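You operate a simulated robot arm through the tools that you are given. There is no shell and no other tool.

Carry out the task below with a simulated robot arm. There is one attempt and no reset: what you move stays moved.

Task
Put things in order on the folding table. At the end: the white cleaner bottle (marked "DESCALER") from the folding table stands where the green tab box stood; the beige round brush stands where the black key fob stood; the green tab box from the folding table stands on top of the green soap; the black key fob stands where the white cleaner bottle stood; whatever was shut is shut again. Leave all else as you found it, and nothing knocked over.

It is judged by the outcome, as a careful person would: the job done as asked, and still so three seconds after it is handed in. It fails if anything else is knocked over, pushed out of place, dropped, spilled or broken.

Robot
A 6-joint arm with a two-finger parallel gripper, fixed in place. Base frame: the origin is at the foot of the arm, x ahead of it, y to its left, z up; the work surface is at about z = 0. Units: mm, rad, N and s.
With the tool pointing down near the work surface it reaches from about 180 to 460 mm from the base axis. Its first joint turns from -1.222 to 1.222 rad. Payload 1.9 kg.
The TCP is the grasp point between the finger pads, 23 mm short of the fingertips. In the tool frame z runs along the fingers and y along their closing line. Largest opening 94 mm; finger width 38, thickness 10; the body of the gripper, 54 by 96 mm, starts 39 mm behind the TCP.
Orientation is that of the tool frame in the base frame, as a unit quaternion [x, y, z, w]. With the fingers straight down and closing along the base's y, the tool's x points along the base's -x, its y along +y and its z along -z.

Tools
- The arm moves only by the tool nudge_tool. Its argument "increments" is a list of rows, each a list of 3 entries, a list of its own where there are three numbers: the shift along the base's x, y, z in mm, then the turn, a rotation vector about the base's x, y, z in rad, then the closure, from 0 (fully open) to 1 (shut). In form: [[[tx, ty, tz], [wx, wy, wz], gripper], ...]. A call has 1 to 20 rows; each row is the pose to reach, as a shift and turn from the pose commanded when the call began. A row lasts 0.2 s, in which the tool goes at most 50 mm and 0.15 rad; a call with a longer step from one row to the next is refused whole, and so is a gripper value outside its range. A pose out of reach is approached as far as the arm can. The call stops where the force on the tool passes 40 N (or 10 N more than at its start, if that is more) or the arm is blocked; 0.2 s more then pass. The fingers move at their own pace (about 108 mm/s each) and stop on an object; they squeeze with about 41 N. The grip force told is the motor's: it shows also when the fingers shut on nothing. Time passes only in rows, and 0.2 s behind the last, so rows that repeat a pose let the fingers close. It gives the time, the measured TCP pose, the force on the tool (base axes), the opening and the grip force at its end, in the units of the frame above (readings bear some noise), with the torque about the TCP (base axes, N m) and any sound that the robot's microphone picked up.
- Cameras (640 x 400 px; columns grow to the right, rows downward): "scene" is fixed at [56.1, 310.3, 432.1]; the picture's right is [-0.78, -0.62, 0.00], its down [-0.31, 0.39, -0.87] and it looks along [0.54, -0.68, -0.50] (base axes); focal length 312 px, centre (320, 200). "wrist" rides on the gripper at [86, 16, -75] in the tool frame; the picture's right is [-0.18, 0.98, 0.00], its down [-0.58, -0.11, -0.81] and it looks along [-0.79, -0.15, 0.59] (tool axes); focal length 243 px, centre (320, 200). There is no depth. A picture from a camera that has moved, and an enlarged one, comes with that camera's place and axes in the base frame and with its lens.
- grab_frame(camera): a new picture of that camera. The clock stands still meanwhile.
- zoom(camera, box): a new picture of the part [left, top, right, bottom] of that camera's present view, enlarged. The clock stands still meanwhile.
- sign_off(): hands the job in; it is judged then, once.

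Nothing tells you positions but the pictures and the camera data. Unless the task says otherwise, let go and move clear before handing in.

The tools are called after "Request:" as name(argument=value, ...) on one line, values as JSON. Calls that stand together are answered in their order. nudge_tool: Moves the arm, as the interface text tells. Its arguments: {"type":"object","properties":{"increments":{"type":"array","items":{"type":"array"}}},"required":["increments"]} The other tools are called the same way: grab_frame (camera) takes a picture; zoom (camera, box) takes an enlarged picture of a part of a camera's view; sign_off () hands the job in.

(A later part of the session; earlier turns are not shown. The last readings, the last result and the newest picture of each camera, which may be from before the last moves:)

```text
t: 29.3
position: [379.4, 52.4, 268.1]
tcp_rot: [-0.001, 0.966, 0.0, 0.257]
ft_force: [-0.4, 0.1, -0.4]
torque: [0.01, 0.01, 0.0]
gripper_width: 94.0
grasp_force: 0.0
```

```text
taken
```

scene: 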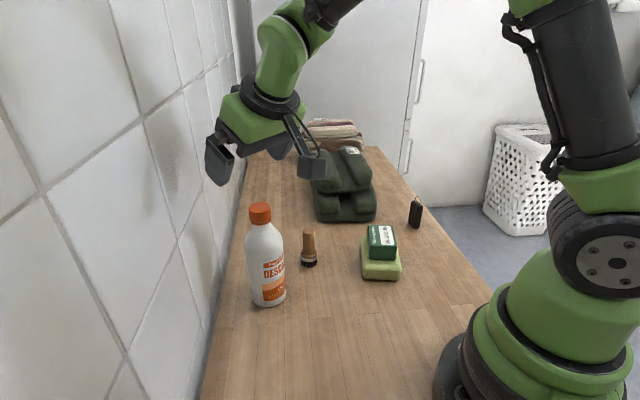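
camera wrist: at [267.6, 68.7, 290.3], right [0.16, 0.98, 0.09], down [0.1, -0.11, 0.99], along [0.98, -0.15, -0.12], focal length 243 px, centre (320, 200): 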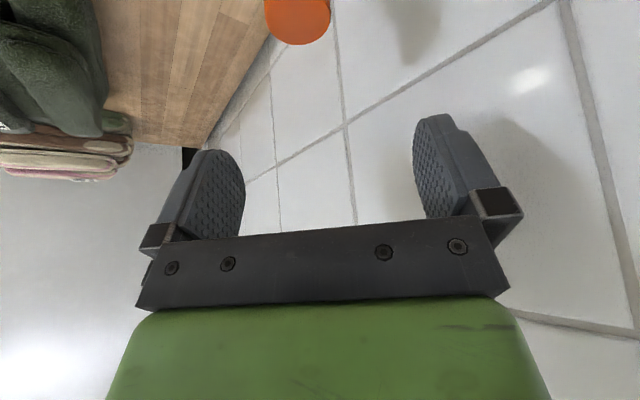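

The cap appears about 3 mm to the -y side of the TCP. I'll correct that and descend to just above the cap to verify.

Request:
nudge_tool(increments=[[[0, -2.7, -15], [0, 0, 0], 0], [[0, -2.7, -35], [0, 0, 0], 0], [[0, -2.7, -45], [0, 0, 0], 0], [[0, -2.7, -45], [0, 0, 0], 0]])

Request:
grab_frame(camera="wrist")

Request:
zoom(camera="scene", box=[200, 110, 360, 310])

```text
t: 30.3
position: [379.6, 48.0, 221.7]
tcp_rot: [0.0, 0.967, -0.001, 0.256]
ft_force: [0.0, -0.3, -0.2]
torque: [0.0, 0.01, 0.01]
gripper_width: 93.9
grasp_force: 0.0
```

```text
taken
camera wrist: at [267.3, 63.3, 242.7], right [0.16, 0.98, 0.09], down [0.11, -0.11, 0.99], along [0.98, -0.15, -0.12], focal length 243 px, centre (320, 200)
```

wrist: 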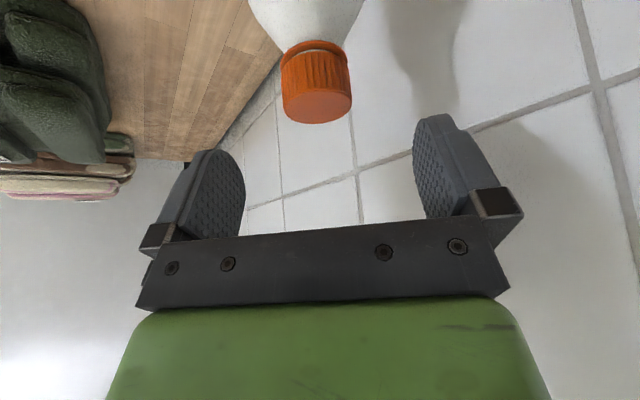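

```text
2.00 times, centred on (280, 210) of scene
camera zoom: at [56.1, 310.3, 432.1], right [-0.78, -0.62, 0.0], down [-0.31, 0.39, -0.87], along [0.54, -0.68, -0.5], focal length 624 px, centre (400, 180)
```

zoom: 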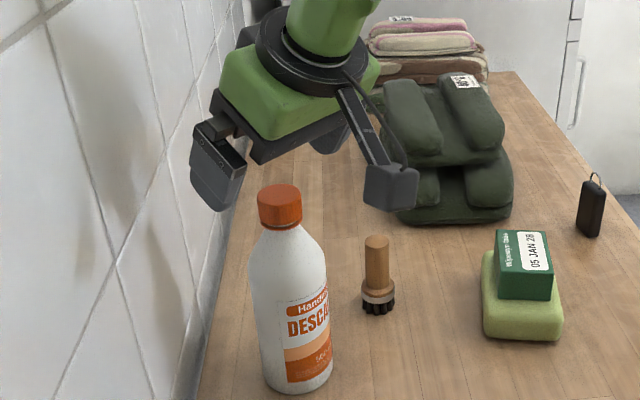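

Request:
zoom(camera="wrist", box=[240, 0, 440, 125])

```text
3.20 times, centred on (340, 62) of wrist
camera zoom: at [267.3, 63.3, 242.7], right [0.16, 0.98, 0.09], down [0.11, -0.11, 0.99], along [0.98, -0.15, -0.12], focal length 776 px, centre (256, 640)
```

zoom: 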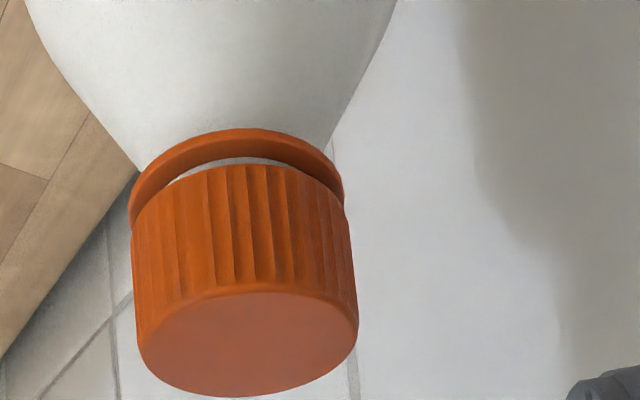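

The cap centre sits about 2.5 mm to +y and 36 mm below the TCP. I'll adjust and descend so the pads cover the cap.

Request:
nudge_tool(increments=[[[-1, 2.4, -10], [0, 0, 0], 0], [[-1, 2.4, -22], [0, 0, 0], 0], [[-1, 2.4, -34], [0, 0, 0], 0], [[-1, 2.4, -34], [0, 0, 0], 0]])

Request:
grab_frame(camera="wrist")

Request:
zoom(camera="scene", box=[200, 130, 360, 310])

```text
t: 31.3
position: [379.2, 50.2, 187.2]
tcp_rot: [0.001, 0.966, 0.0, 0.257]
ft_force: [0.1, -1.1, 0.0]
torque: [-0.02, -0.01, 0.03]
gripper_width: 94.2
grasp_force: 0.0
```

```text
taken
camera wrist: at [266.4, 66.3, 208.6], right [0.16, 0.98, 0.09], down [0.11, -0.11, 0.99], along [0.98, -0.15, -0.12], focal length 243 px, centre (320, 200)
```

wrist: 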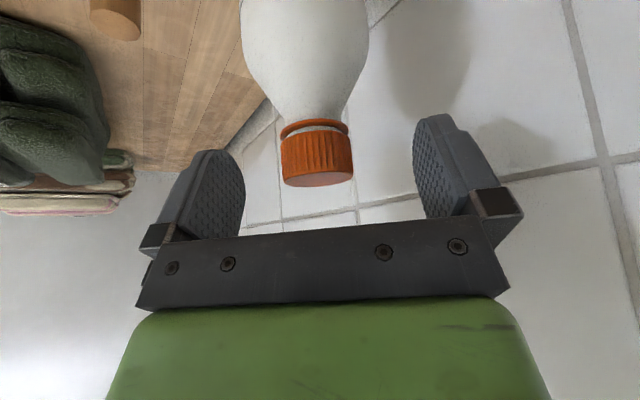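

```text
2.22 times, centred on (280, 220) of scene
camera zoom: at [56.1, 310.3, 432.1], right [-0.78, -0.62, 0.0], down [-0.31, 0.39, -0.87], along [0.54, -0.68, -0.5], focal length 694 px, centre (409, 156)
```

zoom: 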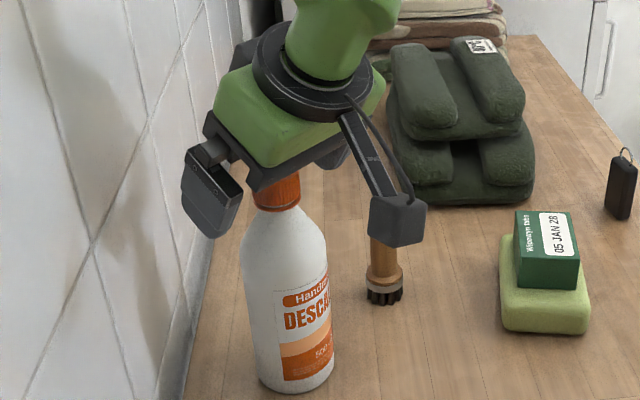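

The cap is centred between the pads, so I'm closing gradually on it.

Request:
nudge_tool(increments=[[[0, 0, 0], [0, 0, 0], 0.3], [[0, 0, 0], [0, 0, 0], 0.5], [[0, 0, 0], [0, 0, 0], 0.58], [[0, 0, 0], [0, 0, 0], 0.62], [[0, 0, 0], [0, 0, 0], 0.65], [[0, 0, 0], [0, 0, 0], 0.8], [[0, 0, 0], [0, 0, 0], 1], [[0, 0, 0], [0, 0, 0], 1]])

Request:
grab_frame(camera="wrist")

Request:
zoom(camera="scene", box=[200, 130, 360, 310])

```text
t: 33.1
position: [380.1, 50.8, 186.8]
tcp_rot: [0.0, 0.967, 0.0, 0.256]
ft_force: [-0.4, -0.4, -0.2]
torque: [0.03, 0.03, 0.0]
gripper_width: 30.2
grasp_force: 41.0
```

```text
taken
camera wrist: at [266.4, 66.3, 208.8], right [0.16, 0.98, 0.09], down [0.11, -0.11, 0.99], along [0.98, -0.15, -0.12], focal length 243 px, centre (320, 200)
```

wrist: 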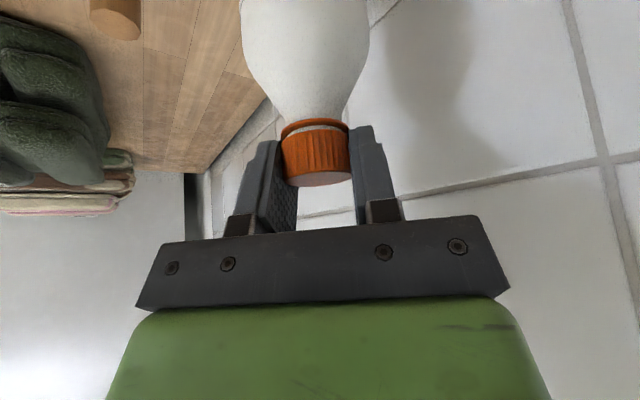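

```text
2.22 times, centred on (280, 220) of scene
camera zoom: at [56.1, 310.3, 432.1], right [-0.78, -0.62, 0.0], down [-0.31, 0.39, -0.87], along [0.54, -0.68, -0.5], focal length 694 px, centre (409, 156)
```

zoom: 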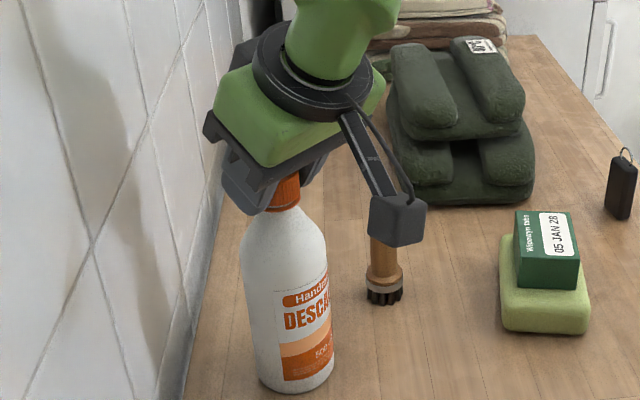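

The grip is 30 mm wide at full force with the cap between the pads. I'll lift a little and check that the bottle comes along upright.

Request:
nudge_tool(increments=[[[0, 0, 4], [0, 0, 0], 1], [[0, 0, 10], [0, 0, 0], 1], [[0, 0, 20], [0, 0, 0], 1], [[0, 0, 20], [0, 0, 0], 1]])

Request:
grab_frame(camera="wrist")

Request:
zoom(camera="scene", box=[200, 130, 360, 310])

```text
t: 34.1
position: [379.3, 51.8, 206.4]
tcp_rot: [0.001, 0.966, 0.0, 0.257]
ft_force: [-0.5, -0.4, -4.1]
torque: [0.0, 0.02, -0.01]
gripper_width: 30.6
grasp_force: 40.9
```

```text
taken
camera wrist: at [265.8, 66.6, 228.1], right [0.16, 0.98, 0.09], down [0.11, -0.11, 0.99], along [0.98, -0.15, -0.12], focal length 243 px, centre (320, 200)
```

wrist: 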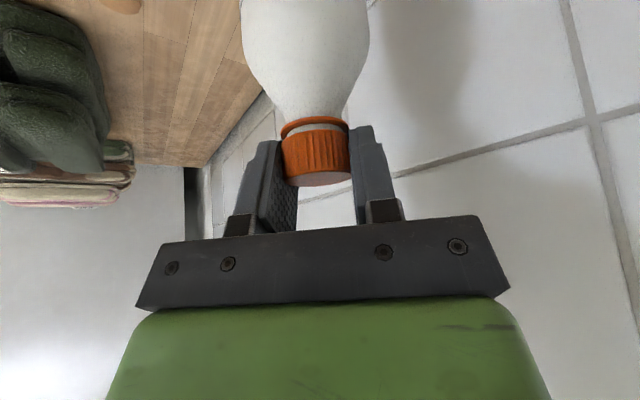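

```text
2.22 times, centred on (280, 220) of scene
camera zoom: at [56.1, 310.3, 432.1], right [-0.78, -0.62, 0.0], down [-0.31, 0.39, -0.87], along [0.54, -0.68, -0.5], focal length 694 px, centre (409, 156)
```

zoom: 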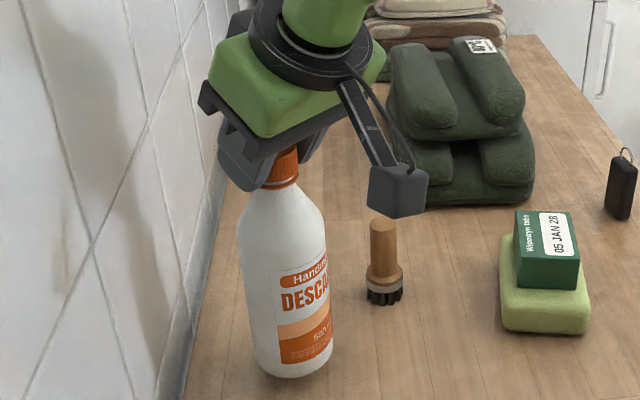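

The bottle is lifted and upright, with about 4 N of weight and no slip. I'll raise it a bit more and carry it over to the box's old place.

Request:
nudge_tool(increments=[[[0, 0, 15], [0, 0, 0], 1], [[7, -9, 20], [0, 0, 0], 1], [[18, -23, 20], [0, 0, 0], 1], [[33, -43, 20], [0, 0, 0], 1], [[51, -66, 20], [0, 0, 0], 1], [[69, -89, 20], [0, 0, 0], 1], [[87, -112, 20], [0, 0, 0], 1], [[101, -129, 20], [0, 0, 0], 1], [[109, -140, 20], [0, 0, 0], 1], [[112, -143.5, 20], [0, 0, 0], 1], [[112, -143.5, 20], [0, 0, 0], 1]])

Request:
grab_frame(camera="wrist")

Request:
grab_frame(camera="scene")

```text
t: 36.5
position: [489.1, -92.7, 227.6]
tcp_rot: [0.001, 0.967, 0.0, 0.256]
ft_force: [0.2, -0.3, -3.1]
torque: [-0.02, -0.03, -0.02]
gripper_width: 30.5
grasp_force: 40.7
```

```text
taken
camera wrist: at [376.2, -76.9, 249.2], right [0.16, 0.98, 0.09], down [0.11, -0.11, 0.99], along [0.98, -0.15, -0.12], focal length 243 px, centre (320, 200)
```

wrist: 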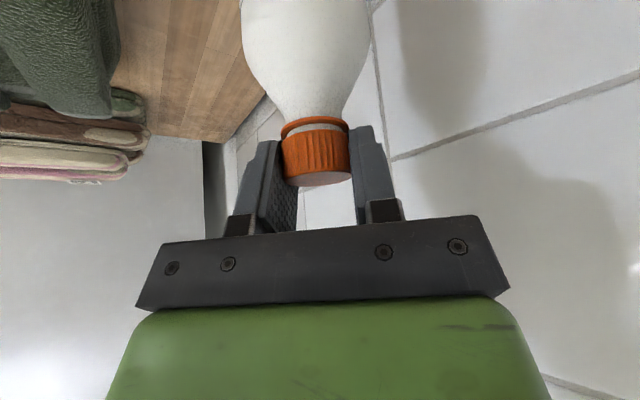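

```text
taken
```

scene: 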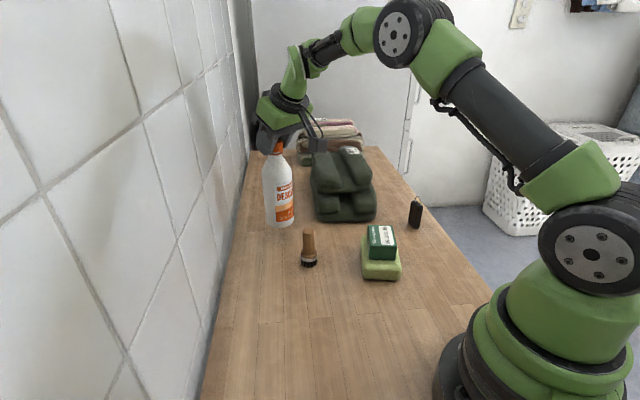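

The bottle is above the target spot and still upright. I'll lower it to just above the table.

Request:
nudge_tool(increments=[[[0.5, 0, -10], [0, 0, 0], 1], [[0.5, 0, -20], [0, 0, 0], 1], [[0.5, 0, -30], [0, 0, 0], 1], [[0.5, 0, -37], [0, 0, 0], 1], [[0.5, 0, -37], [0, 0, 0], 1]])

Request:
zoom(camera="scene", box=[220, 110, 380, 290])

```text
t: 37.7
position: [489.5, -92.0, 189.6]
tcp_rot: [0.001, 0.967, 0.0, 0.256]
ft_force: [-0.7, -0.7, -3.7]
torque: [-0.01, -0.04, -0.02]
gripper_width: 30.4
grasp_force: 41.0
```

```text
2.22 times, centred on (300, 200) of scene
camera zoom: at [56.1, 310.3, 432.1], right [-0.78, -0.62, 0.0], down [-0.31, 0.39, -0.87], along [0.54, -0.68, -0.5], focal length 694 px, centre (364, 200)
```

zoom: 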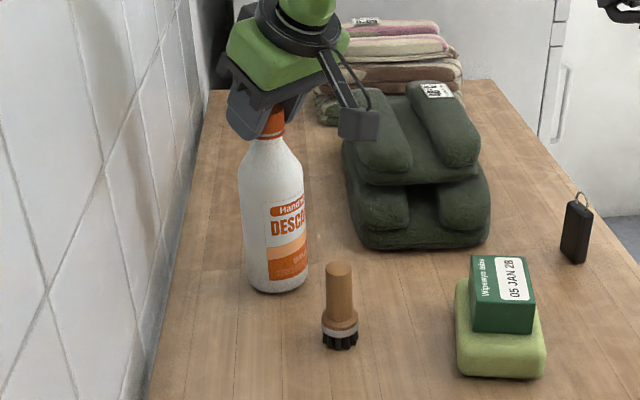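

The bottle hovers just above the table at the target. I'm lowering in 1 mm steps, checking the force each time.

Request:
nudge_tool(increments=[[[1.5, 0, -1], [0, 0, 0], 1], [[1.5, 0, -2], [0, 0, 0], 1], [[1.5, 0, -2], [0, 0, 0], 1]])

```text
t: 38.5
position: [490.6, -93.5, 188.2]
tcp_rot: [0.0, 0.966, 0.0, 0.257]
ft_force: [-1.2, 0.8, -1.4]
torque: [0.03, 0.03, 0.05]
gripper_width: 30.4
grasp_force: 41.3
```

Request:
nudge_tool(increments=[[[0, 0, -0.6], [0, 0, 0], 1], [[0, 0, -0.6], [0, 0, 0], 1]])

```text
t: 39.1
position: [493.2, -92.1, 186.6]
tcp_rot: [0.0, 0.967, 0.0, 0.256]
ft_force: [-1.4, -1.4, 1.8]
torque: [-0.08, 0.17, -0.02]
gripper_width: 30.2
grasp_force: 41.2
```

The table now carries the bottle (force +1.8 N). I'm opening the fingers gently.

Request:
nudge_tool(increments=[[[0, 0, 0], [0, 0, 0], 0.64], [[0, 0, 0], [0, 0, 0], 0.58], [[0, 0, 0], [0, 0, 0], 0.4], [[0, 0, 0], [0, 0, 0], 0.2], [[0, 0, 0], [0, 0, 0], 0], [[0, 0, 0], [0, 0, 0], 0]])

Request:
grab_frame(camera="wrist")

Request:
zoom(camera="scene", box=[220, 110, 380, 290])

```text
t: 40.5
position: [492.2, -93.4, 187.6]
tcp_rot: [0.001, 0.967, 0.0, 0.256]
ft_force: [0.3, 0.0, 0.2]
torque: [-0.01, 0.03, 0.0]
gripper_width: 93.9
grasp_force: 0.1
```

```text
taken
camera wrist: at [379.5, -77.4, 208.4], right [0.16, 0.98, 0.09], down [0.11, -0.11, 0.99], along [0.98, -0.15, -0.12], focal length 243 px, centre (320, 200)
```

wrist: 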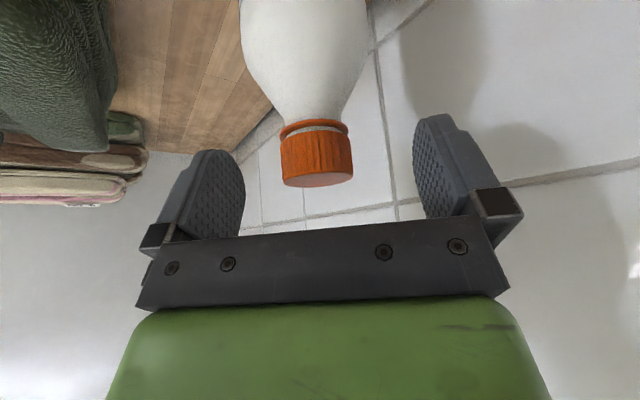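

```text
2.22 times, centred on (300, 200) of scene
camera zoom: at [56.1, 310.3, 432.1], right [-0.78, -0.62, 0.0], down [-0.31, 0.39, -0.87], along [0.54, -0.68, -0.5], focal length 694 px, centre (364, 200)
```

zoom: 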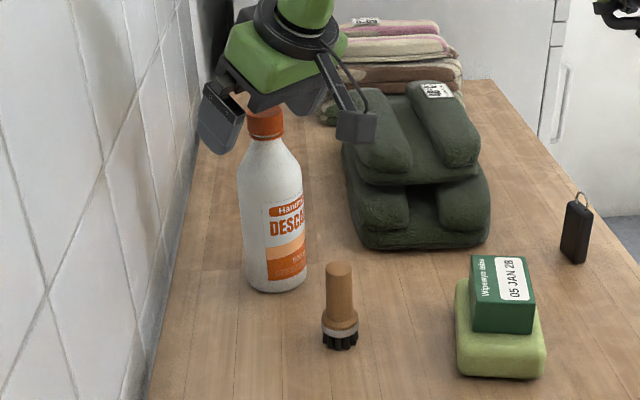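

The bottle stands free on its new spot. I'll rise clear of the cap, withdraw inward and remove the tilt.

Request:
nudge_tool(increments=[[[0, 0, 15], [0, 0, 0], 0], [[0, 0, 32], [0, 0, 0], 0], [[-5, 0, 50], [0, 0, 0], 0], [[-30, 0, 70], [0, 0, 0], 0], [[-65, -5, 85], [0, 0.08, 0], 0], [[-105, -15, 90], [0, 0.2, 0], 0], [[-145, -30, 90], [0, 0.32, 0], 0], [[-180, -55, 90], [0, 0.44, 0], 0], [[-200, -90, 90], [0, 0.52, 0], 0], [[-200, -90, 90], [0, 0.52, 0], 0]])

Request:
grab_frame(camera="scene")

Request:
grab_frame(camera="wrist")

```text
t: 42.7
position: [289.6, -185.9, 279.0]
tcp_rot: [0.0, 1.0, 0.0, -0.002]
ft_force: [0.6, 0.0, 0.7]
torque: [0.0, -0.02, 0.02]
gripper_width: 94.0
grasp_force: 0.0
```

```text
taken
```

scene: 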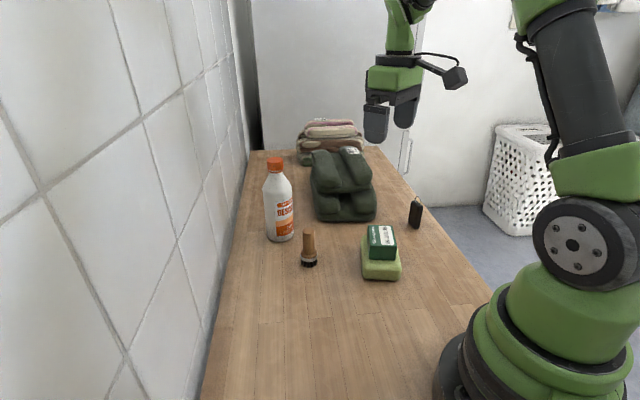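

```text
taken
camera wrist: at [203.8, -169.5, 351.9], right [0.18, 0.98, 0.0], down [0.58, -0.11, 0.8], along [0.79, -0.15, -0.59], focal length 243 px, centre (320, 200)
```

wrist: 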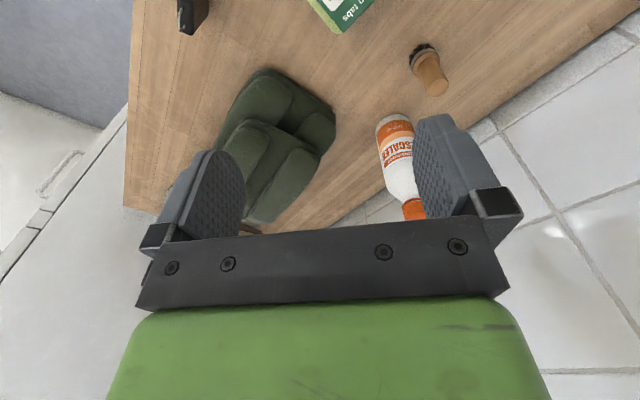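

Everything is still standing. Next I'll hover over the fob, turned by -0.62 rad so the fingers will close across its thickness.

Request:
nudge_tool(increments=[[[-5, -27, -10], [0, 0, -0.124], 0], [[-10, -54, -20], [0, 0, -0.248], 0], [[-15, -81, -35], [0, 0, -0.372], 0], [[-20, -107, -55], [0, 0, -0.496], 0], [[-24, -132, -75], [0, 0, -0.62], 0], [[-24, -132, -95], [0, 0, -0.62], 0], [[-24, -132, -95], [0, 0, -0.62], 0]])

Request:
grab_frame(camera="wrist")

Request:
zoom(camera="wrist", box=[240, 20, 400, 120])

Request:
zoom(camera="scene", box=[340, 120, 460, 250])

```text
t: 44.3
position: [268.4, -316.0, 182.7]
tcp_rot: [0.306, 0.952, -0.001, -0.001]
ft_force: [-0.5, 1.0, 0.0]
torque: [-0.02, -0.01, -0.03]
gripper_width: 94.0
grasp_force: 0.1
```

```text
taken
camera wrist: at [206.6, -253.3, 256.7], right [0.72, 0.69, 0.0], down [0.41, -0.43, 0.81], along [0.56, -0.58, -0.59], focal length 243 px, centre (320, 200)
```

wrist: 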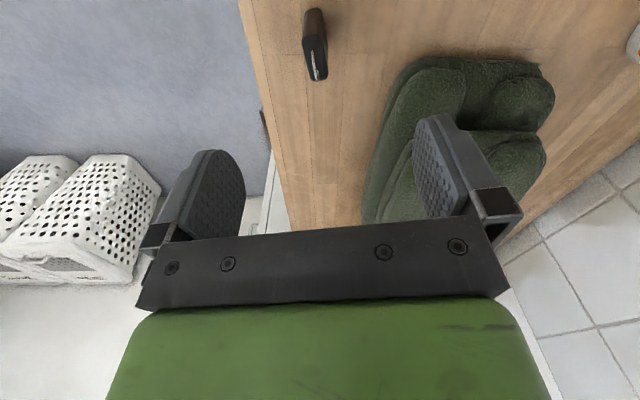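

```text
4.00 times, centred on (320, 70) of wrist
camera zoom: at [206.6, -253.3, 256.7], right [0.72, 0.69, 0.0], down [0.41, -0.43, 0.81], along [0.56, -0.58, -0.59], focal length 970 px, centre (320, 720)
```

zoom: 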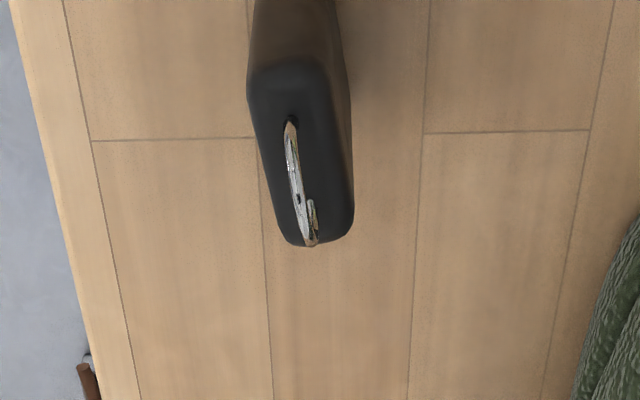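

```text
3.08 times, centred on (400, 185) of scene
camera zoom: at [56.1, 310.3, 432.1], right [-0.78, -0.62, 0.0], down [-0.31, 0.39, -0.87], along [0.54, -0.68, -0.5], focal length 960 px, centre (74, 246)
```

zoom: 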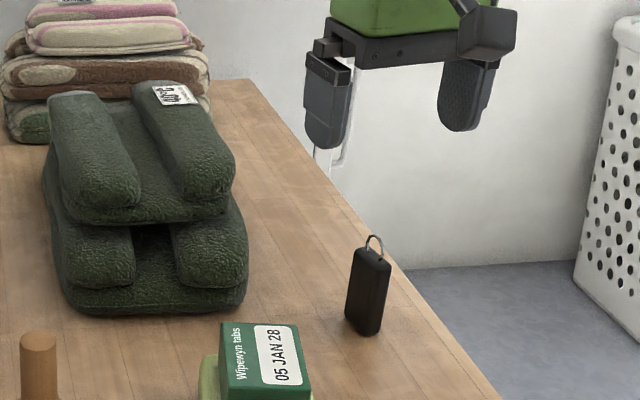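

The fob is about 5 mm off the TCP and its faces lie 1.6° off my yaw. I'll correct both and descend part way.

Request:
nudge_tool(increments=[[[-4.7, 1, -25], [0, 0, 0.028], 0], [[-4.7, 1, -50], [0, 0, 0.028], 0], [[-4.7, 1, -75], [0, 0, 0.028], 0], [[-4.7, 1, -90], [0, 0, 0.028], 0], [[-4.7, 1, -90], [0, 0, 0.028], 0]])

Request:
grab_frame(camera="wrist")

Request:
zoom(camera="wrist", box=[240, 70, 400, 170])

Request:
zoom(camera="scene", box=[340, 120, 460, 250])

```text
t: 45.5
position: [260.4, -312.7, 93.2]
tcp_rot: [0.293, 0.956, 0.001, -0.001]
ft_force: [-0.2, 1.2, 0.0]
torque: [0.0, 0.0, -0.03]
gripper_width: 94.2
grasp_force: 0.1
```

```text
taken
camera wrist: at [197.8, -251.0, 166.4], right [0.7, 0.71, 0.0], down [0.42, -0.42, 0.81], along [0.57, -0.57, -0.59], focal length 243 px, centre (320, 200)
```

wrist: 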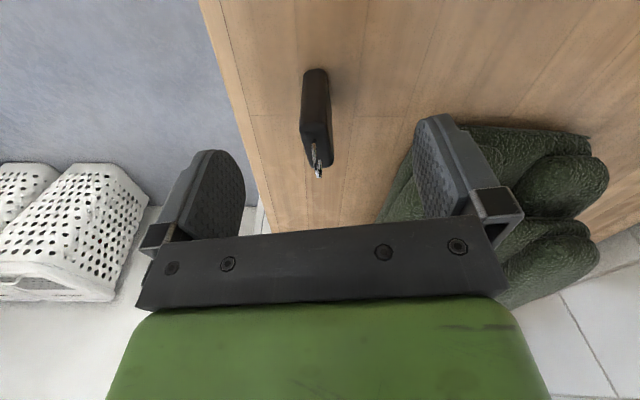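

```text
4.00 times, centred on (320, 120) of wrist
camera zoom: at [197.8, -251.0, 166.4], right [0.7, 0.71, 0.0], down [0.42, -0.42, 0.81], along [0.57, -0.57, -0.59], focal length 970 px, centre (320, 520)
```

zoom: 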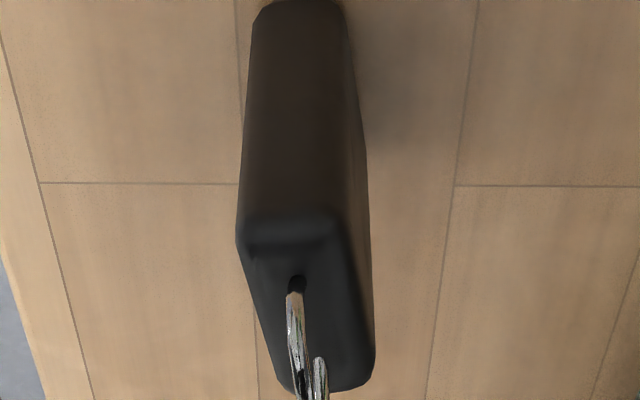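

```text
3.08 times, centred on (400, 185) of scene
camera zoom: at [56.1, 310.3, 432.1], right [-0.78, -0.62, 0.0], down [-0.31, 0.39, -0.87], along [0.54, -0.68, -0.5], focal length 960 px, centre (74, 246)
```

zoom: 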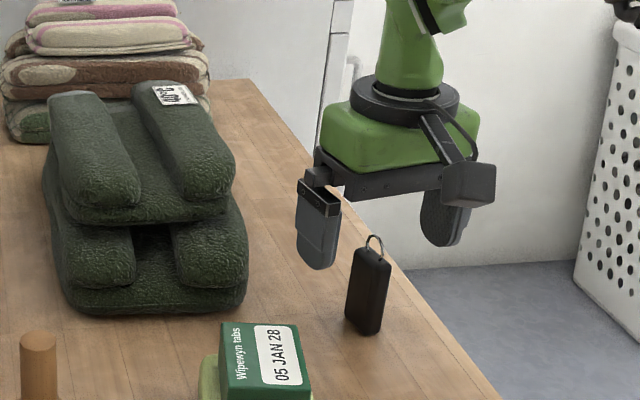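

The fob is now centred within about 1.5 mm. I'll make a last correction and descend to the grasp height.

Request:
nudge_tool(increments=[[[0.5, -1.8, -12], [0, 0, 0], 0], [[0.5, -1.8, -26], [0, 0, 0], 0], [[0.5, -1.8, -37], [0, 0, 0], 0], [[0.5, -1.8, -37], [0, 0, 0], 0]])

Request:
grab_frame(camera="wrist")

Request:
zoom(camera="scene", box=[360, 140, 460, 250])

```text
t: 46.5
position: [263.5, -315.3, 55.1]
tcp_rot: [0.293, 0.956, -0.001, -0.001]
ft_force: [1.1, 0.2, -1.0]
torque: [0.01, -0.03, -0.02]
gripper_width: 93.9
grasp_force: 0.0
```

```text
taken
camera wrist: at [199.8, -254.0, 129.4], right [0.7, 0.71, 0.0], down [0.42, -0.42, 0.81], along [0.57, -0.57, -0.59], focal length 243 px, centre (320, 200)
```

wrist: 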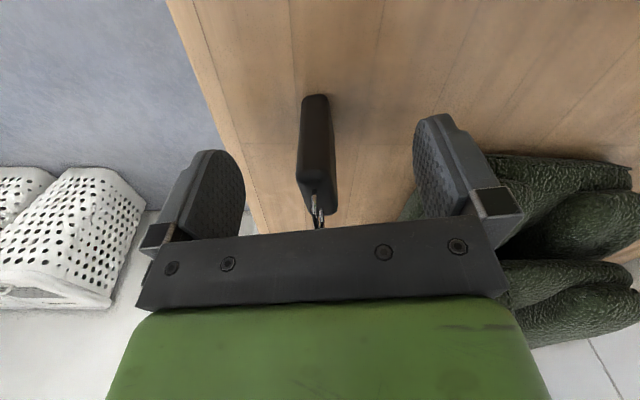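

```text
3.64 times, centred on (410, 195) of scene
camera zoom: at [56.1, 310.3, 432.1], right [-0.78, -0.62, 0.0], down [-0.31, 0.39, -0.87], along [0.54, -0.68, -0.5], focal length 1135 px, centre (-7, 218)
```

zoom: 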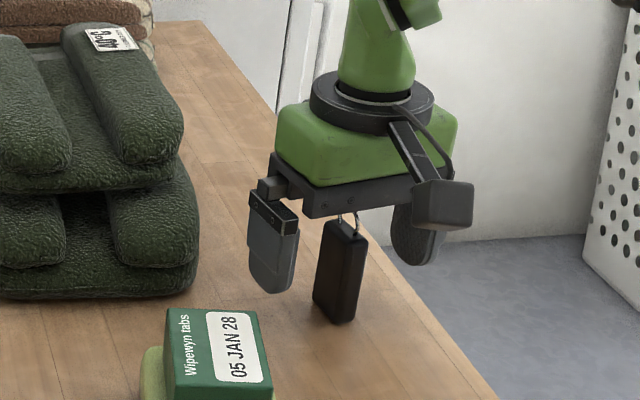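

The fob is centred between the open fingers and nothing is touching. I'm closing gradually.

Request:
nudge_tool(increments=[[[0, 0, 0], [0, 0, 0], 0.4], [[0, 0, 0], [0, 0, 0], 0.65], [[0, 0, 0], [0, 0, 0], 0.76], [[0, 0, 0], [0, 0, 0], 0.81], [[0, 0, 0], [0, 0, 0], 0.85], [[0, 0, 0], [0, 0, 0], 0.9], [[0, 0, 0], [0, 0, 0], 1], [[0, 0, 0], [0, 0, 0], 1]])

Request:
grab_frame(camera="wrist")

Request:
zoom(camera="scene", box=[360, 140, 460, 250])

```text
t: 48.3
position: [262.8, -315.1, 55.7]
tcp_rot: [0.293, 0.956, -0.001, -0.001]
ft_force: [0.3, -0.2, -1.1]
torque: [0.03, 0.02, -0.05]
gripper_width: 15.0
grasp_force: 41.1
```

```text
taken
camera wrist: at [199.8, -254.0, 129.5], right [0.7, 0.71, 0.0], down [0.42, -0.42, 0.81], along [0.57, -0.57, -0.59], focal length 243 px, centre (320, 200)
```

wrist: 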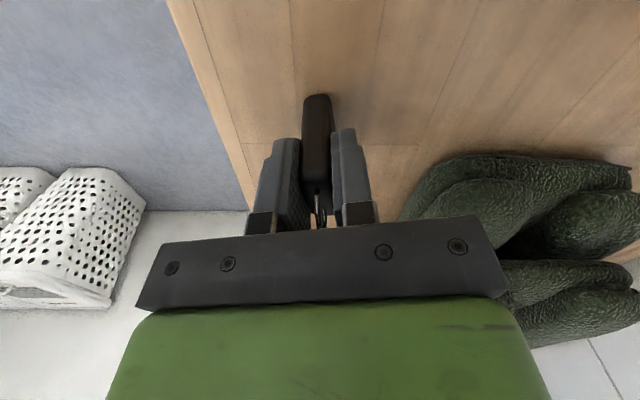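

```text
3.64 times, centred on (410, 195) of scene
camera zoom: at [56.1, 310.3, 432.1], right [-0.78, -0.62, 0.0], down [-0.31, 0.39, -0.87], along [0.54, -0.68, -0.5], focal length 1135 px, centre (-7, 218)
```

zoom: 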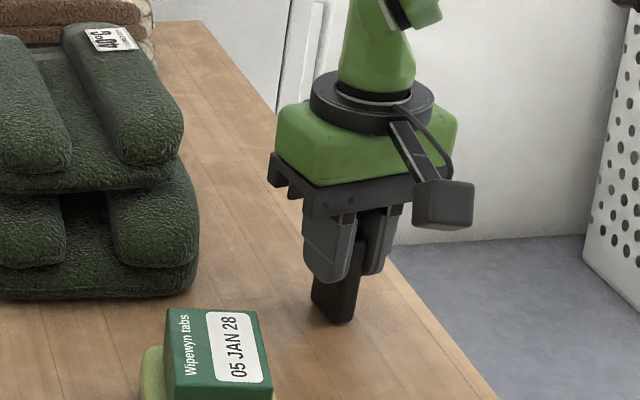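

The fob is gripped at 15 mm. I'll lift it straight up and check it.

Request:
nudge_tool(increments=[[[0, 0, 8], [0, 0, 0], 1], [[0, 0, 25], [0, 0, 0], 1], [[0, 0, 55], [0, 0, 0], 1], [[0, 0, 90], [0, 0, 0], 1], [[0, 0, 125], [0, 0, 0], 1], [[0, 0, 145], [0, 0, 0], 1], [[0, 0, 145], [0, 0, 0], 1]])

Request:
grab_frame(camera="wrist")

Request:
grab_frame(camera="scene")

```text
t: 49.9
position: [262.2, -315.9, 199.1]
tcp_rot: [0.293, 0.956, 0.001, -0.001]
ft_force: [0.1, -0.4, 1.2]
torque: [-0.01, 0.0, 0.0]
gripper_width: 15.2
grasp_force: 41.1
```

```text
taken
camera wrist: at [199.3, -254.9, 272.9], right [0.7, 0.71, 0.0], down [0.42, -0.42, 0.81], along [0.57, -0.57, -0.59], focal length 243 px, centre (320, 200)
```

wrist: 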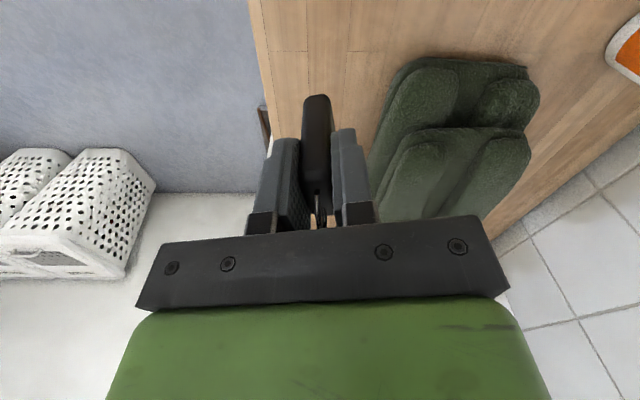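

```text
taken
```

scene: 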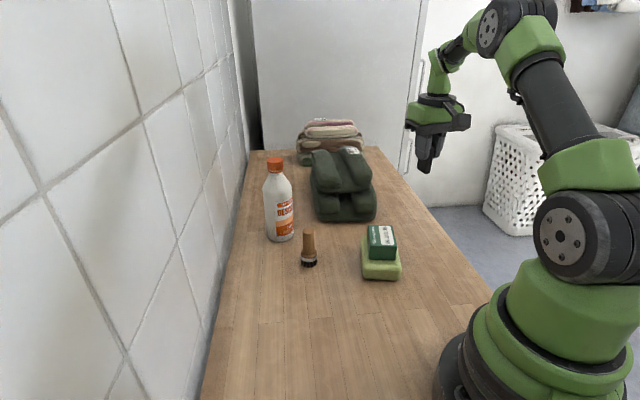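

The fob is held well. I'll carry it across, high, to above where the bottle stood.

Request:
nudge_tool(increments=[[[5, 16, 3], [0, 0, 0], 1], [[15, 47, 6], [0, 0, 0], 1], [[28, 88, 6], [0, 0, 0], 1], [[42, 131, 6], [0, 0, 0], 1], [[56, 175, 6], [0, 0, 0], 1], [[70, 219, 6], [0, 0, 0], 1], [[84, 263, 6], [0, 0, 0], 1], [[98, 306, 6], [0, 0, 0], 1], [[109, 342, 3], [0, 0, 0], 1], [[115, 361, 0], [0, 0, 0], 1], [[116.5, 366.5, 0], [0, 0, 0], 1], [[116.5, 366.5, 0], [0, 0, 0], 1]])

Request:
grab_frame(camera="wrist")

Request:
grab_frame(camera="scene")

```text
t: 52.5
position: [379.3, 50.9, 200.2]
tcp_rot: [0.292, 0.956, 0.0, -0.001]
ft_force: [-0.5, -0.3, 0.1]
torque: [-0.01, 0.0, 0.02]
gripper_width: 14.9
grasp_force: 41.0
```

```text
taken
camera wrist: at [315.3, 112.5, 274.4], right [0.7, 0.71, 0.0], down [0.42, -0.42, 0.81], along [0.57, -0.57, -0.59], focal length 243 px, centre (320, 200)
```

wrist: 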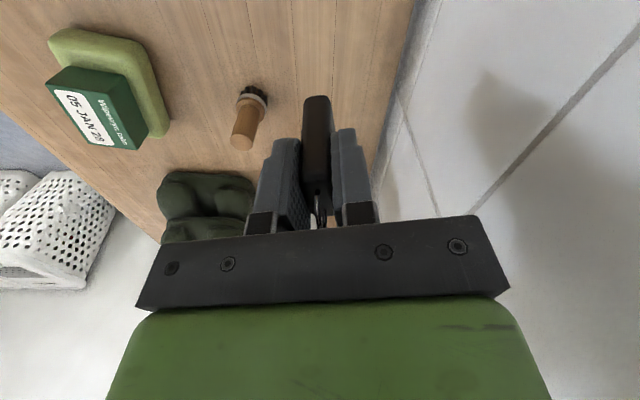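

```text
taken
```

scene: 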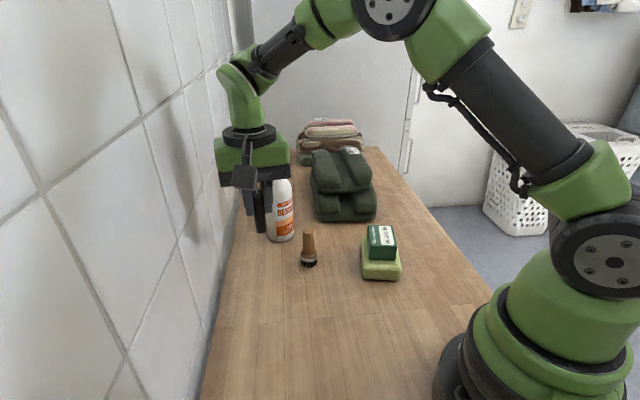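

The fob hangs above the bottle's old spot with the wall clear. I'll lower it to just above the table.

Request:
nudge_tool(increments=[[[0, 0, -35], [0, 0, 0], 1], [[0, 0, -70], [0, 0, 0], 1], [[0, 0, -105], [0, 0, 0], 1], [[0, 0, -130], [0, 0, 0], 1], [[0, 0, -142], [0, 0, 0], 1], [[0, 0, -142], [0, 0, 0], 1]])

Request:
grab_frame(camera="wrist")

Request:
zoom(camera="scene", box=[200, 170, 340, 320])

```text
t: 53.9
position: [380.7, 51.1, 58.8]
tcp_rot: [0.292, 0.956, 0.001, 0.0]
ft_force: [0.3, -0.5, -0.6]
torque: [0.0, -0.03, 0.0]
gripper_width: 15.1
grasp_force: 40.9
```

```text
taken
camera wrist: at [318.1, 112.0, 133.2], right [0.7, 0.71, 0.0], down [0.42, -0.42, 0.81], along [0.57, -0.57, -0.59], focal length 243 px, centre (320, 200)
```

wrist: 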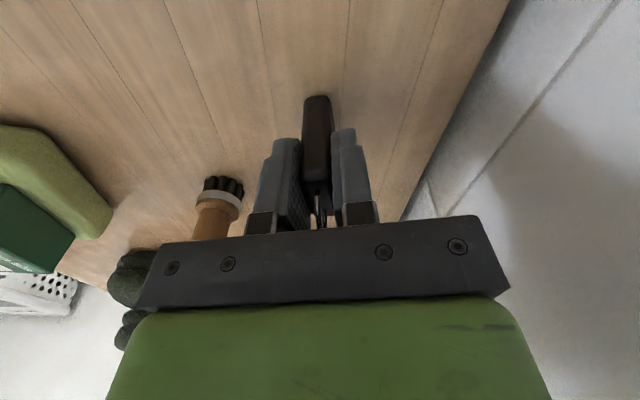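

```text
2.67 times, centred on (270, 245) of scene
camera zoom: at [56.1, 310.3, 432.1], right [-0.78, -0.62, 0.0], down [-0.31, 0.39, -0.87], along [0.54, -0.68, -0.5], focal length 832 px, centre (453, 80)
```

zoom: 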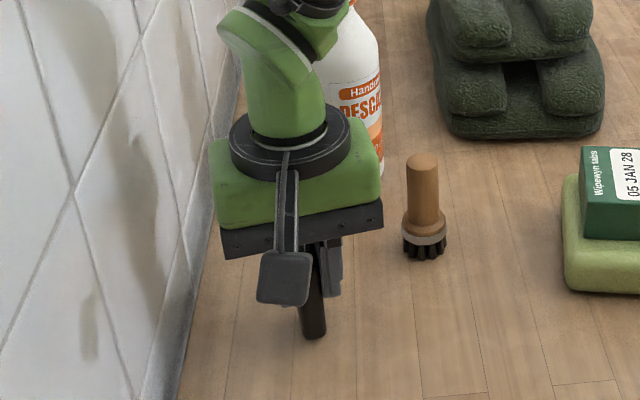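

The fob hovers about 3 mm up. I'm lowering in small steps with force checks.

Request:
nudge_tool(increments=[[[0, 0, -1], [0, 0, 0], 1], [[0, 0, -2], [0, 0, 0], 1], [[0, 0, -2], [0, 0, 0], 1]])

```text
t: 54.7
position: [379.7, 50.5, 57.1]
tcp_rot: [0.293, 0.956, -0.001, -0.001]
ft_force: [0.1, 0.0, -0.3]
torque: [-0.01, 0.0, 0.01]
gripper_width: 15.1
grasp_force: 40.9
```

Request:
nudge_tool(increments=[[[0, 0, -0.7], [0, 0, 0], 1], [[0, 0, -0.7], [0, 0, 0], 1]])

```text
t: 55.3
position: [381.2, 50.9, 56.4]
tcp_rot: [0.291, 0.957, 0.0, -0.001]
ft_force: [-0.1, 0.0, -0.7]
torque: [0.03, 0.02, 0.0]
gripper_width: 14.8
grasp_force: 41.3
```

Still free of the table, so I'm taking another small step down.

Request:
nudge_tool(increments=[[[0, 0, -0.6], [0, 0, 0], 1], [[0, 0, -0.6], [0, 0, 0], 1]])

```text
t: 55.9
position: [380.0, 50.2, 56.9]
tcp_rot: [0.292, 0.957, 0.001, -0.001]
ft_force: [0.5, -0.7, -0.8]
torque: [0.02, 0.01, 0.02]
gripper_width: 14.9
grasp_force: 41.2
```

Request:
nudge_tool(increments=[[[0, 0, -0.5], [0, 0, 0], 1], [[0, 0, -0.5], [0, 0, 0], 1]])

```text
t: 56.5
position: [379.4, 51.0, 55.2]
tcp_rot: [0.293, 0.956, 0.001, -0.001]
ft_force: [-3.0, 0.4, 6.9]
torque: [-0.01, 0.16, 0.0]
gripper_width: 15.1
grasp_force: 41.1
```

Contact is confirmed at about 7 N. I'm releasing gently and only opening part way, since the wall is near.

Request:
nudge_tool(increments=[[[0, 0, 0.2], [0, 0, 0], 0.83], [[0, 0, 0.2], [0, 0, 0], 0.78], [[0, 0, 0.2], [0, 0, 0], 0.65], [[0, 0, 0.2], [0, 0, 0], 0.5], [[0, 0, 0.2], [0, 0, 0], 0.5]])

Request:
grab_frame(camera="wrist")

Request:
zoom(camera="scene", box=[200, 170, 340, 320])

```text
t: 57.7
position: [379.3, 50.4, 56.5]
tcp_rot: [0.292, 0.957, 0.001, -0.001]
ft_force: [0.7, 0.7, 0.3]
torque: [-0.02, 0.02, 0.01]
gripper_width: 47.0
grasp_force: 0.0
```

```text
taken
camera wrist: at [316.9, 111.3, 129.8], right [0.7, 0.71, 0.0], down [0.42, -0.42, 0.81], along [0.57, -0.57, -0.59], focal length 243 px, centre (320, 200)
```

wrist: 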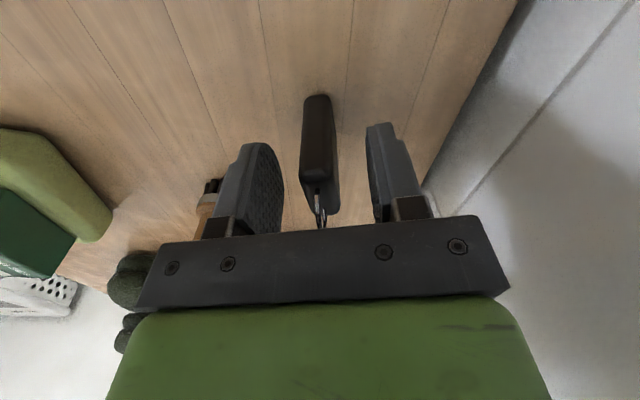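

```text
2.67 times, centred on (270, 245) of scene
camera zoom: at [56.1, 310.3, 432.1], right [-0.78, -0.62, 0.0], down [-0.31, 0.39, -0.87], along [0.54, -0.68, -0.5], focal length 832 px, centre (453, 80)
```

zoom: 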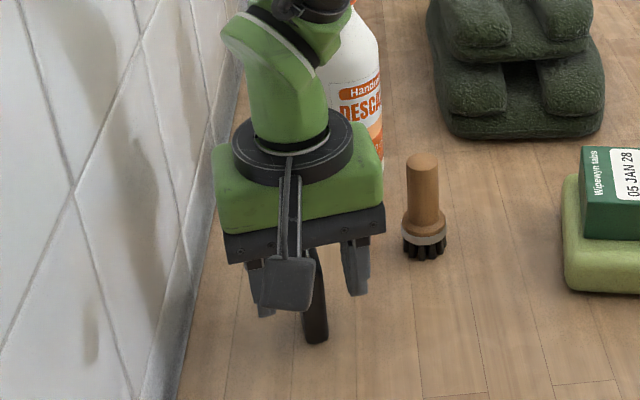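

The fob stands on its own, so I'm rising straight up clear of it.

Request:
nudge_tool(increments=[[[0, 0, 10], [0, 0, 0], 0.5], [[0, 0, 30], [0, 0, 0], 0.5], [[0, 0, 60], [0, 0, 0], 0.5], [[0, 0, 95], [0, 0, 0], 0.5], [[0, 0, 130], [0, 0, 0], 0.5], [[0, 0, 150], [0, 0, 0], 0.5], [[0, 0, 150], [0, 0, 0], 0.3]])

Request:
grab_frame(camera="wrist")

Request:
zoom(camera="scene", box=[200, 170, 340, 320])

```text
t: 59.3
position: [382.0, 48.3, 206.2]
tcp_rot: [0.291, 0.957, -0.001, -0.001]
ft_force: [-0.3, 0.1, -0.2]
torque: [0.01, -0.01, -0.01]
gripper_width: 65.7
grasp_force: 0.0
```

```text
taken
camera wrist: at [318.2, 110.4, 280.1], right [0.7, 0.71, 0.0], down [0.42, -0.42, 0.81], along [0.57, -0.57, -0.59], focal length 243 px, centre (320, 200)
```

wrist: 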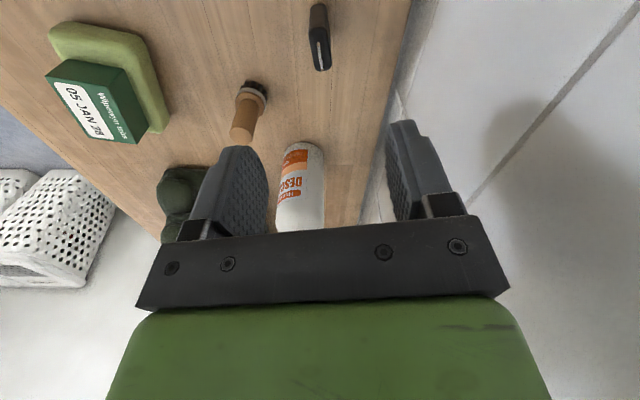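

```text
2.67 times, centred on (270, 245) of scene
camera zoom: at [56.1, 310.3, 432.1], right [-0.78, -0.62, 0.0], down [-0.31, 0.39, -0.87], along [0.54, -0.68, -0.5], focal length 832 px, centre (453, 80)
```

zoom: 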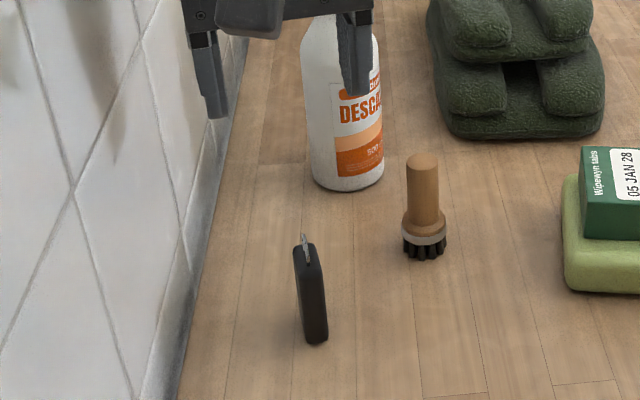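

The fob stands upright where the bottle was. Now for the brush, I'll enlarge the wrist view to refine its axis.

Request:
zoom(camera="wrist", box=[200, 60, 320, 160])

Request:
zoom(camera="scene", box=[285, 215, 335, 275])

```text
4.00 times, centred on (260, 110) of wrist
camera zoom: at [318.2, 110.4, 280.1], right [0.7, 0.71, 0.0], down [0.42, -0.42, 0.81], along [0.57, -0.57, -0.59], focal length 970 px, centre (560, 560)
```

zoom: 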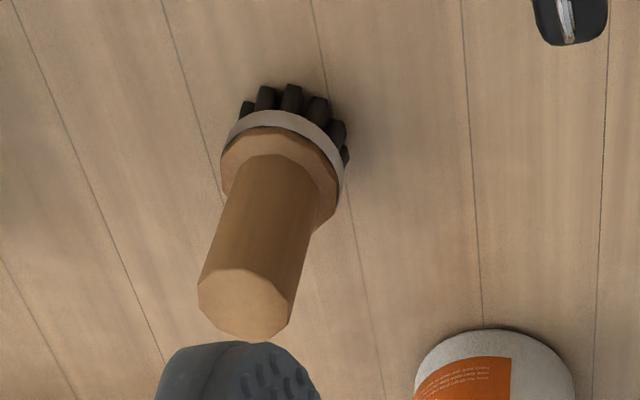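

```text
6.67 times, centred on (310, 245) of scene
camera zoom: at [56.1, 310.3, 432.1], right [-0.78, -0.62, 0.0], down [-0.31, 0.39, -0.87], along [0.54, -0.68, -0.5], focal length 2081 px, centre (387, -100)
```

zoom: 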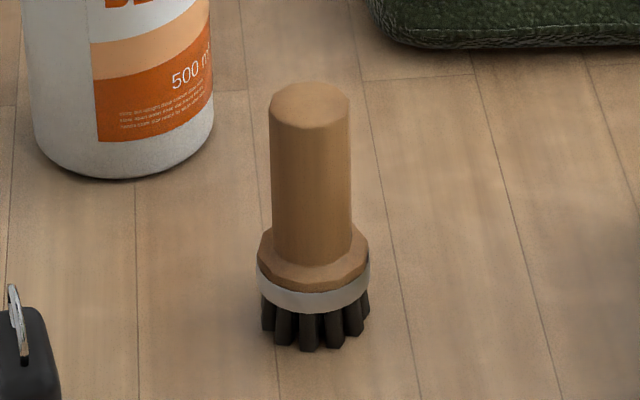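

The brush axis is near (380, -63) and its handle is about 22 mm thick. I'll hover above it and verify.

Request:
nudge_tool(increments=[[[0, -25, -5], [0, 0, 0], 0.3], [[0, -55, -15], [0, 0, 0], 0.3], [[0, -85, -30], [0, 0, 0], 0.3], [[0, -113.5, -50], [0, 0, 0], 0.3], [[0, -113.5, -60], [0, 0, 0], 0.3], [[0, -113.5, -60], [0, 0, 0], 0.3]])

Request:
grab_frame(camera="wrist")

Request:
zoom(camera="wrist", box=[240, 40, 400, 140])

Request:
zoom(camera="scene", box=[230, 140, 390, 290])

```text
t: 60.7
position: [380.9, -65.1, 144.4]
tcp_rot: [0.292, 0.957, 0.0, -0.001]
ft_force: [-0.1, -0.1, -0.3]
torque: [0.01, -0.02, -0.01]
gripper_width: 65.8
grasp_force: 0.1
```

```text
taken
camera wrist: at [317.9, -3.5, 219.1], right [0.7, 0.71, 0.0], down [0.42, -0.42, 0.81], along [0.57, -0.57, -0.59], focal length 243 px, centre (320, 200)
```

wrist: 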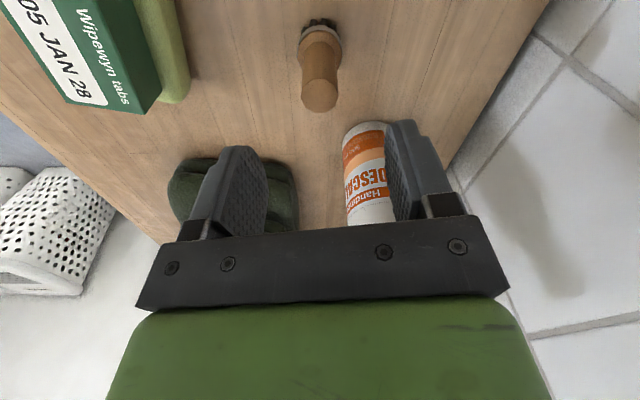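

```text
4.00 times, centred on (320, 90) of wrist
camera zoom: at [317.9, -3.5, 219.1], right [0.7, 0.71, 0.0], down [0.42, -0.42, 0.81], along [0.57, -0.57, -0.59], focal length 970 px, centre (320, 640)
```

zoom: 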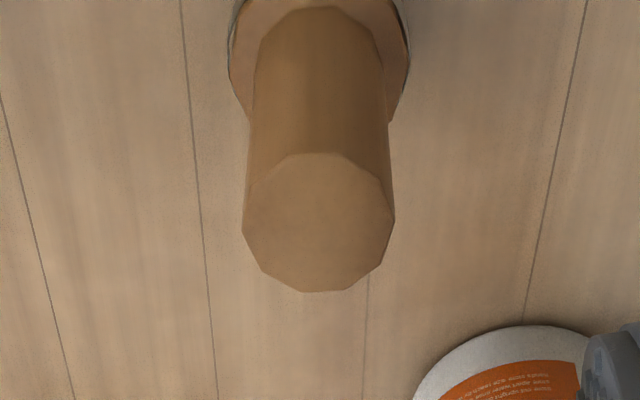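

```text
2.67 times, centred on (310, 215) of scene
camera zoom: at [56.1, 310.3, 432.1], right [-0.78, -0.62, 0.0], down [-0.31, 0.39, -0.87], along [0.54, -0.68, -0.5], focal length 832 px, centre (347, 160)
```

zoom: 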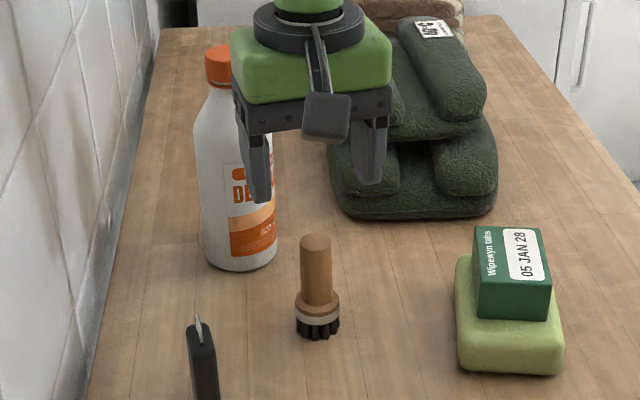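

The brush head is about 4–5 mm off along the finger-width direction. I'll correct and descend part way to check again.

Request:
nudge_tool(increments=[[[-3, 3.5, -20], [0, 0, 0], 0.3], [[-3, 3.5, -36], [0, 0, 0], 0.3], [[-3, 3.5, -36], [0, 0, 0], 0.3]])

Request:
grab_frame(camera="wrist")

Request:
zoom(camera="wrist", box=[240, 70, 400, 170])

```text
t: 61.5
position: [376.0, -57.0, 109.1]
tcp_rot: [0.292, 0.956, 0.0, -0.002]
ft_force: [-0.2, 1.6, -0.4]
torque: [-0.03, -0.01, 0.01]
gripper_width: 65.7
grasp_force: 0.0
```

```text
taken
camera wrist: at [313.8, 2.7, 183.2], right [0.7, 0.71, 0.0], down [0.42, -0.42, 0.81], along [0.57, -0.57, -0.59], focal length 243 px, centre (320, 200)
```

wrist: 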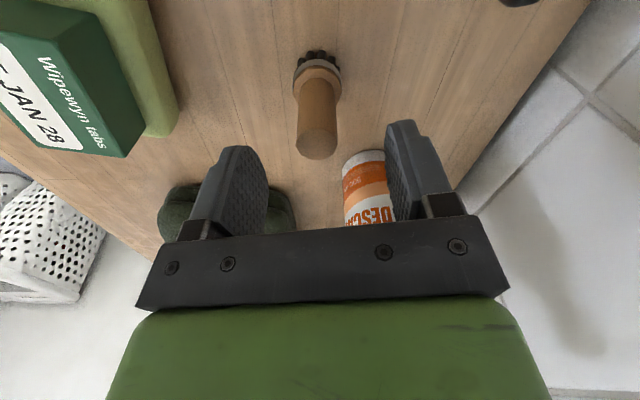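

```text
4.00 times, centred on (320, 120) of wrist
camera zoom: at [313.8, 2.7, 183.2], right [0.7, 0.71, 0.0], down [0.42, -0.42, 0.81], along [0.57, -0.57, -0.59], focal length 970 px, centre (320, 520)
```

zoom: 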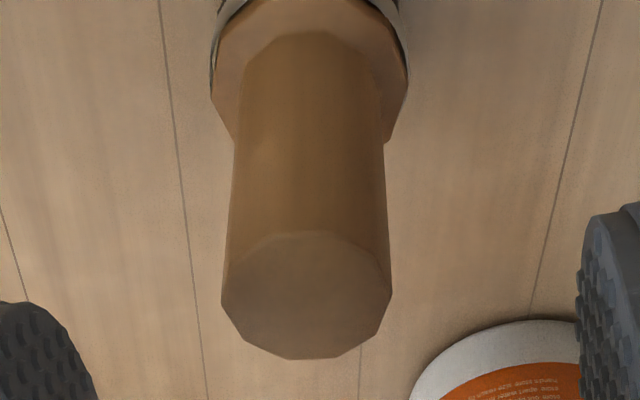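

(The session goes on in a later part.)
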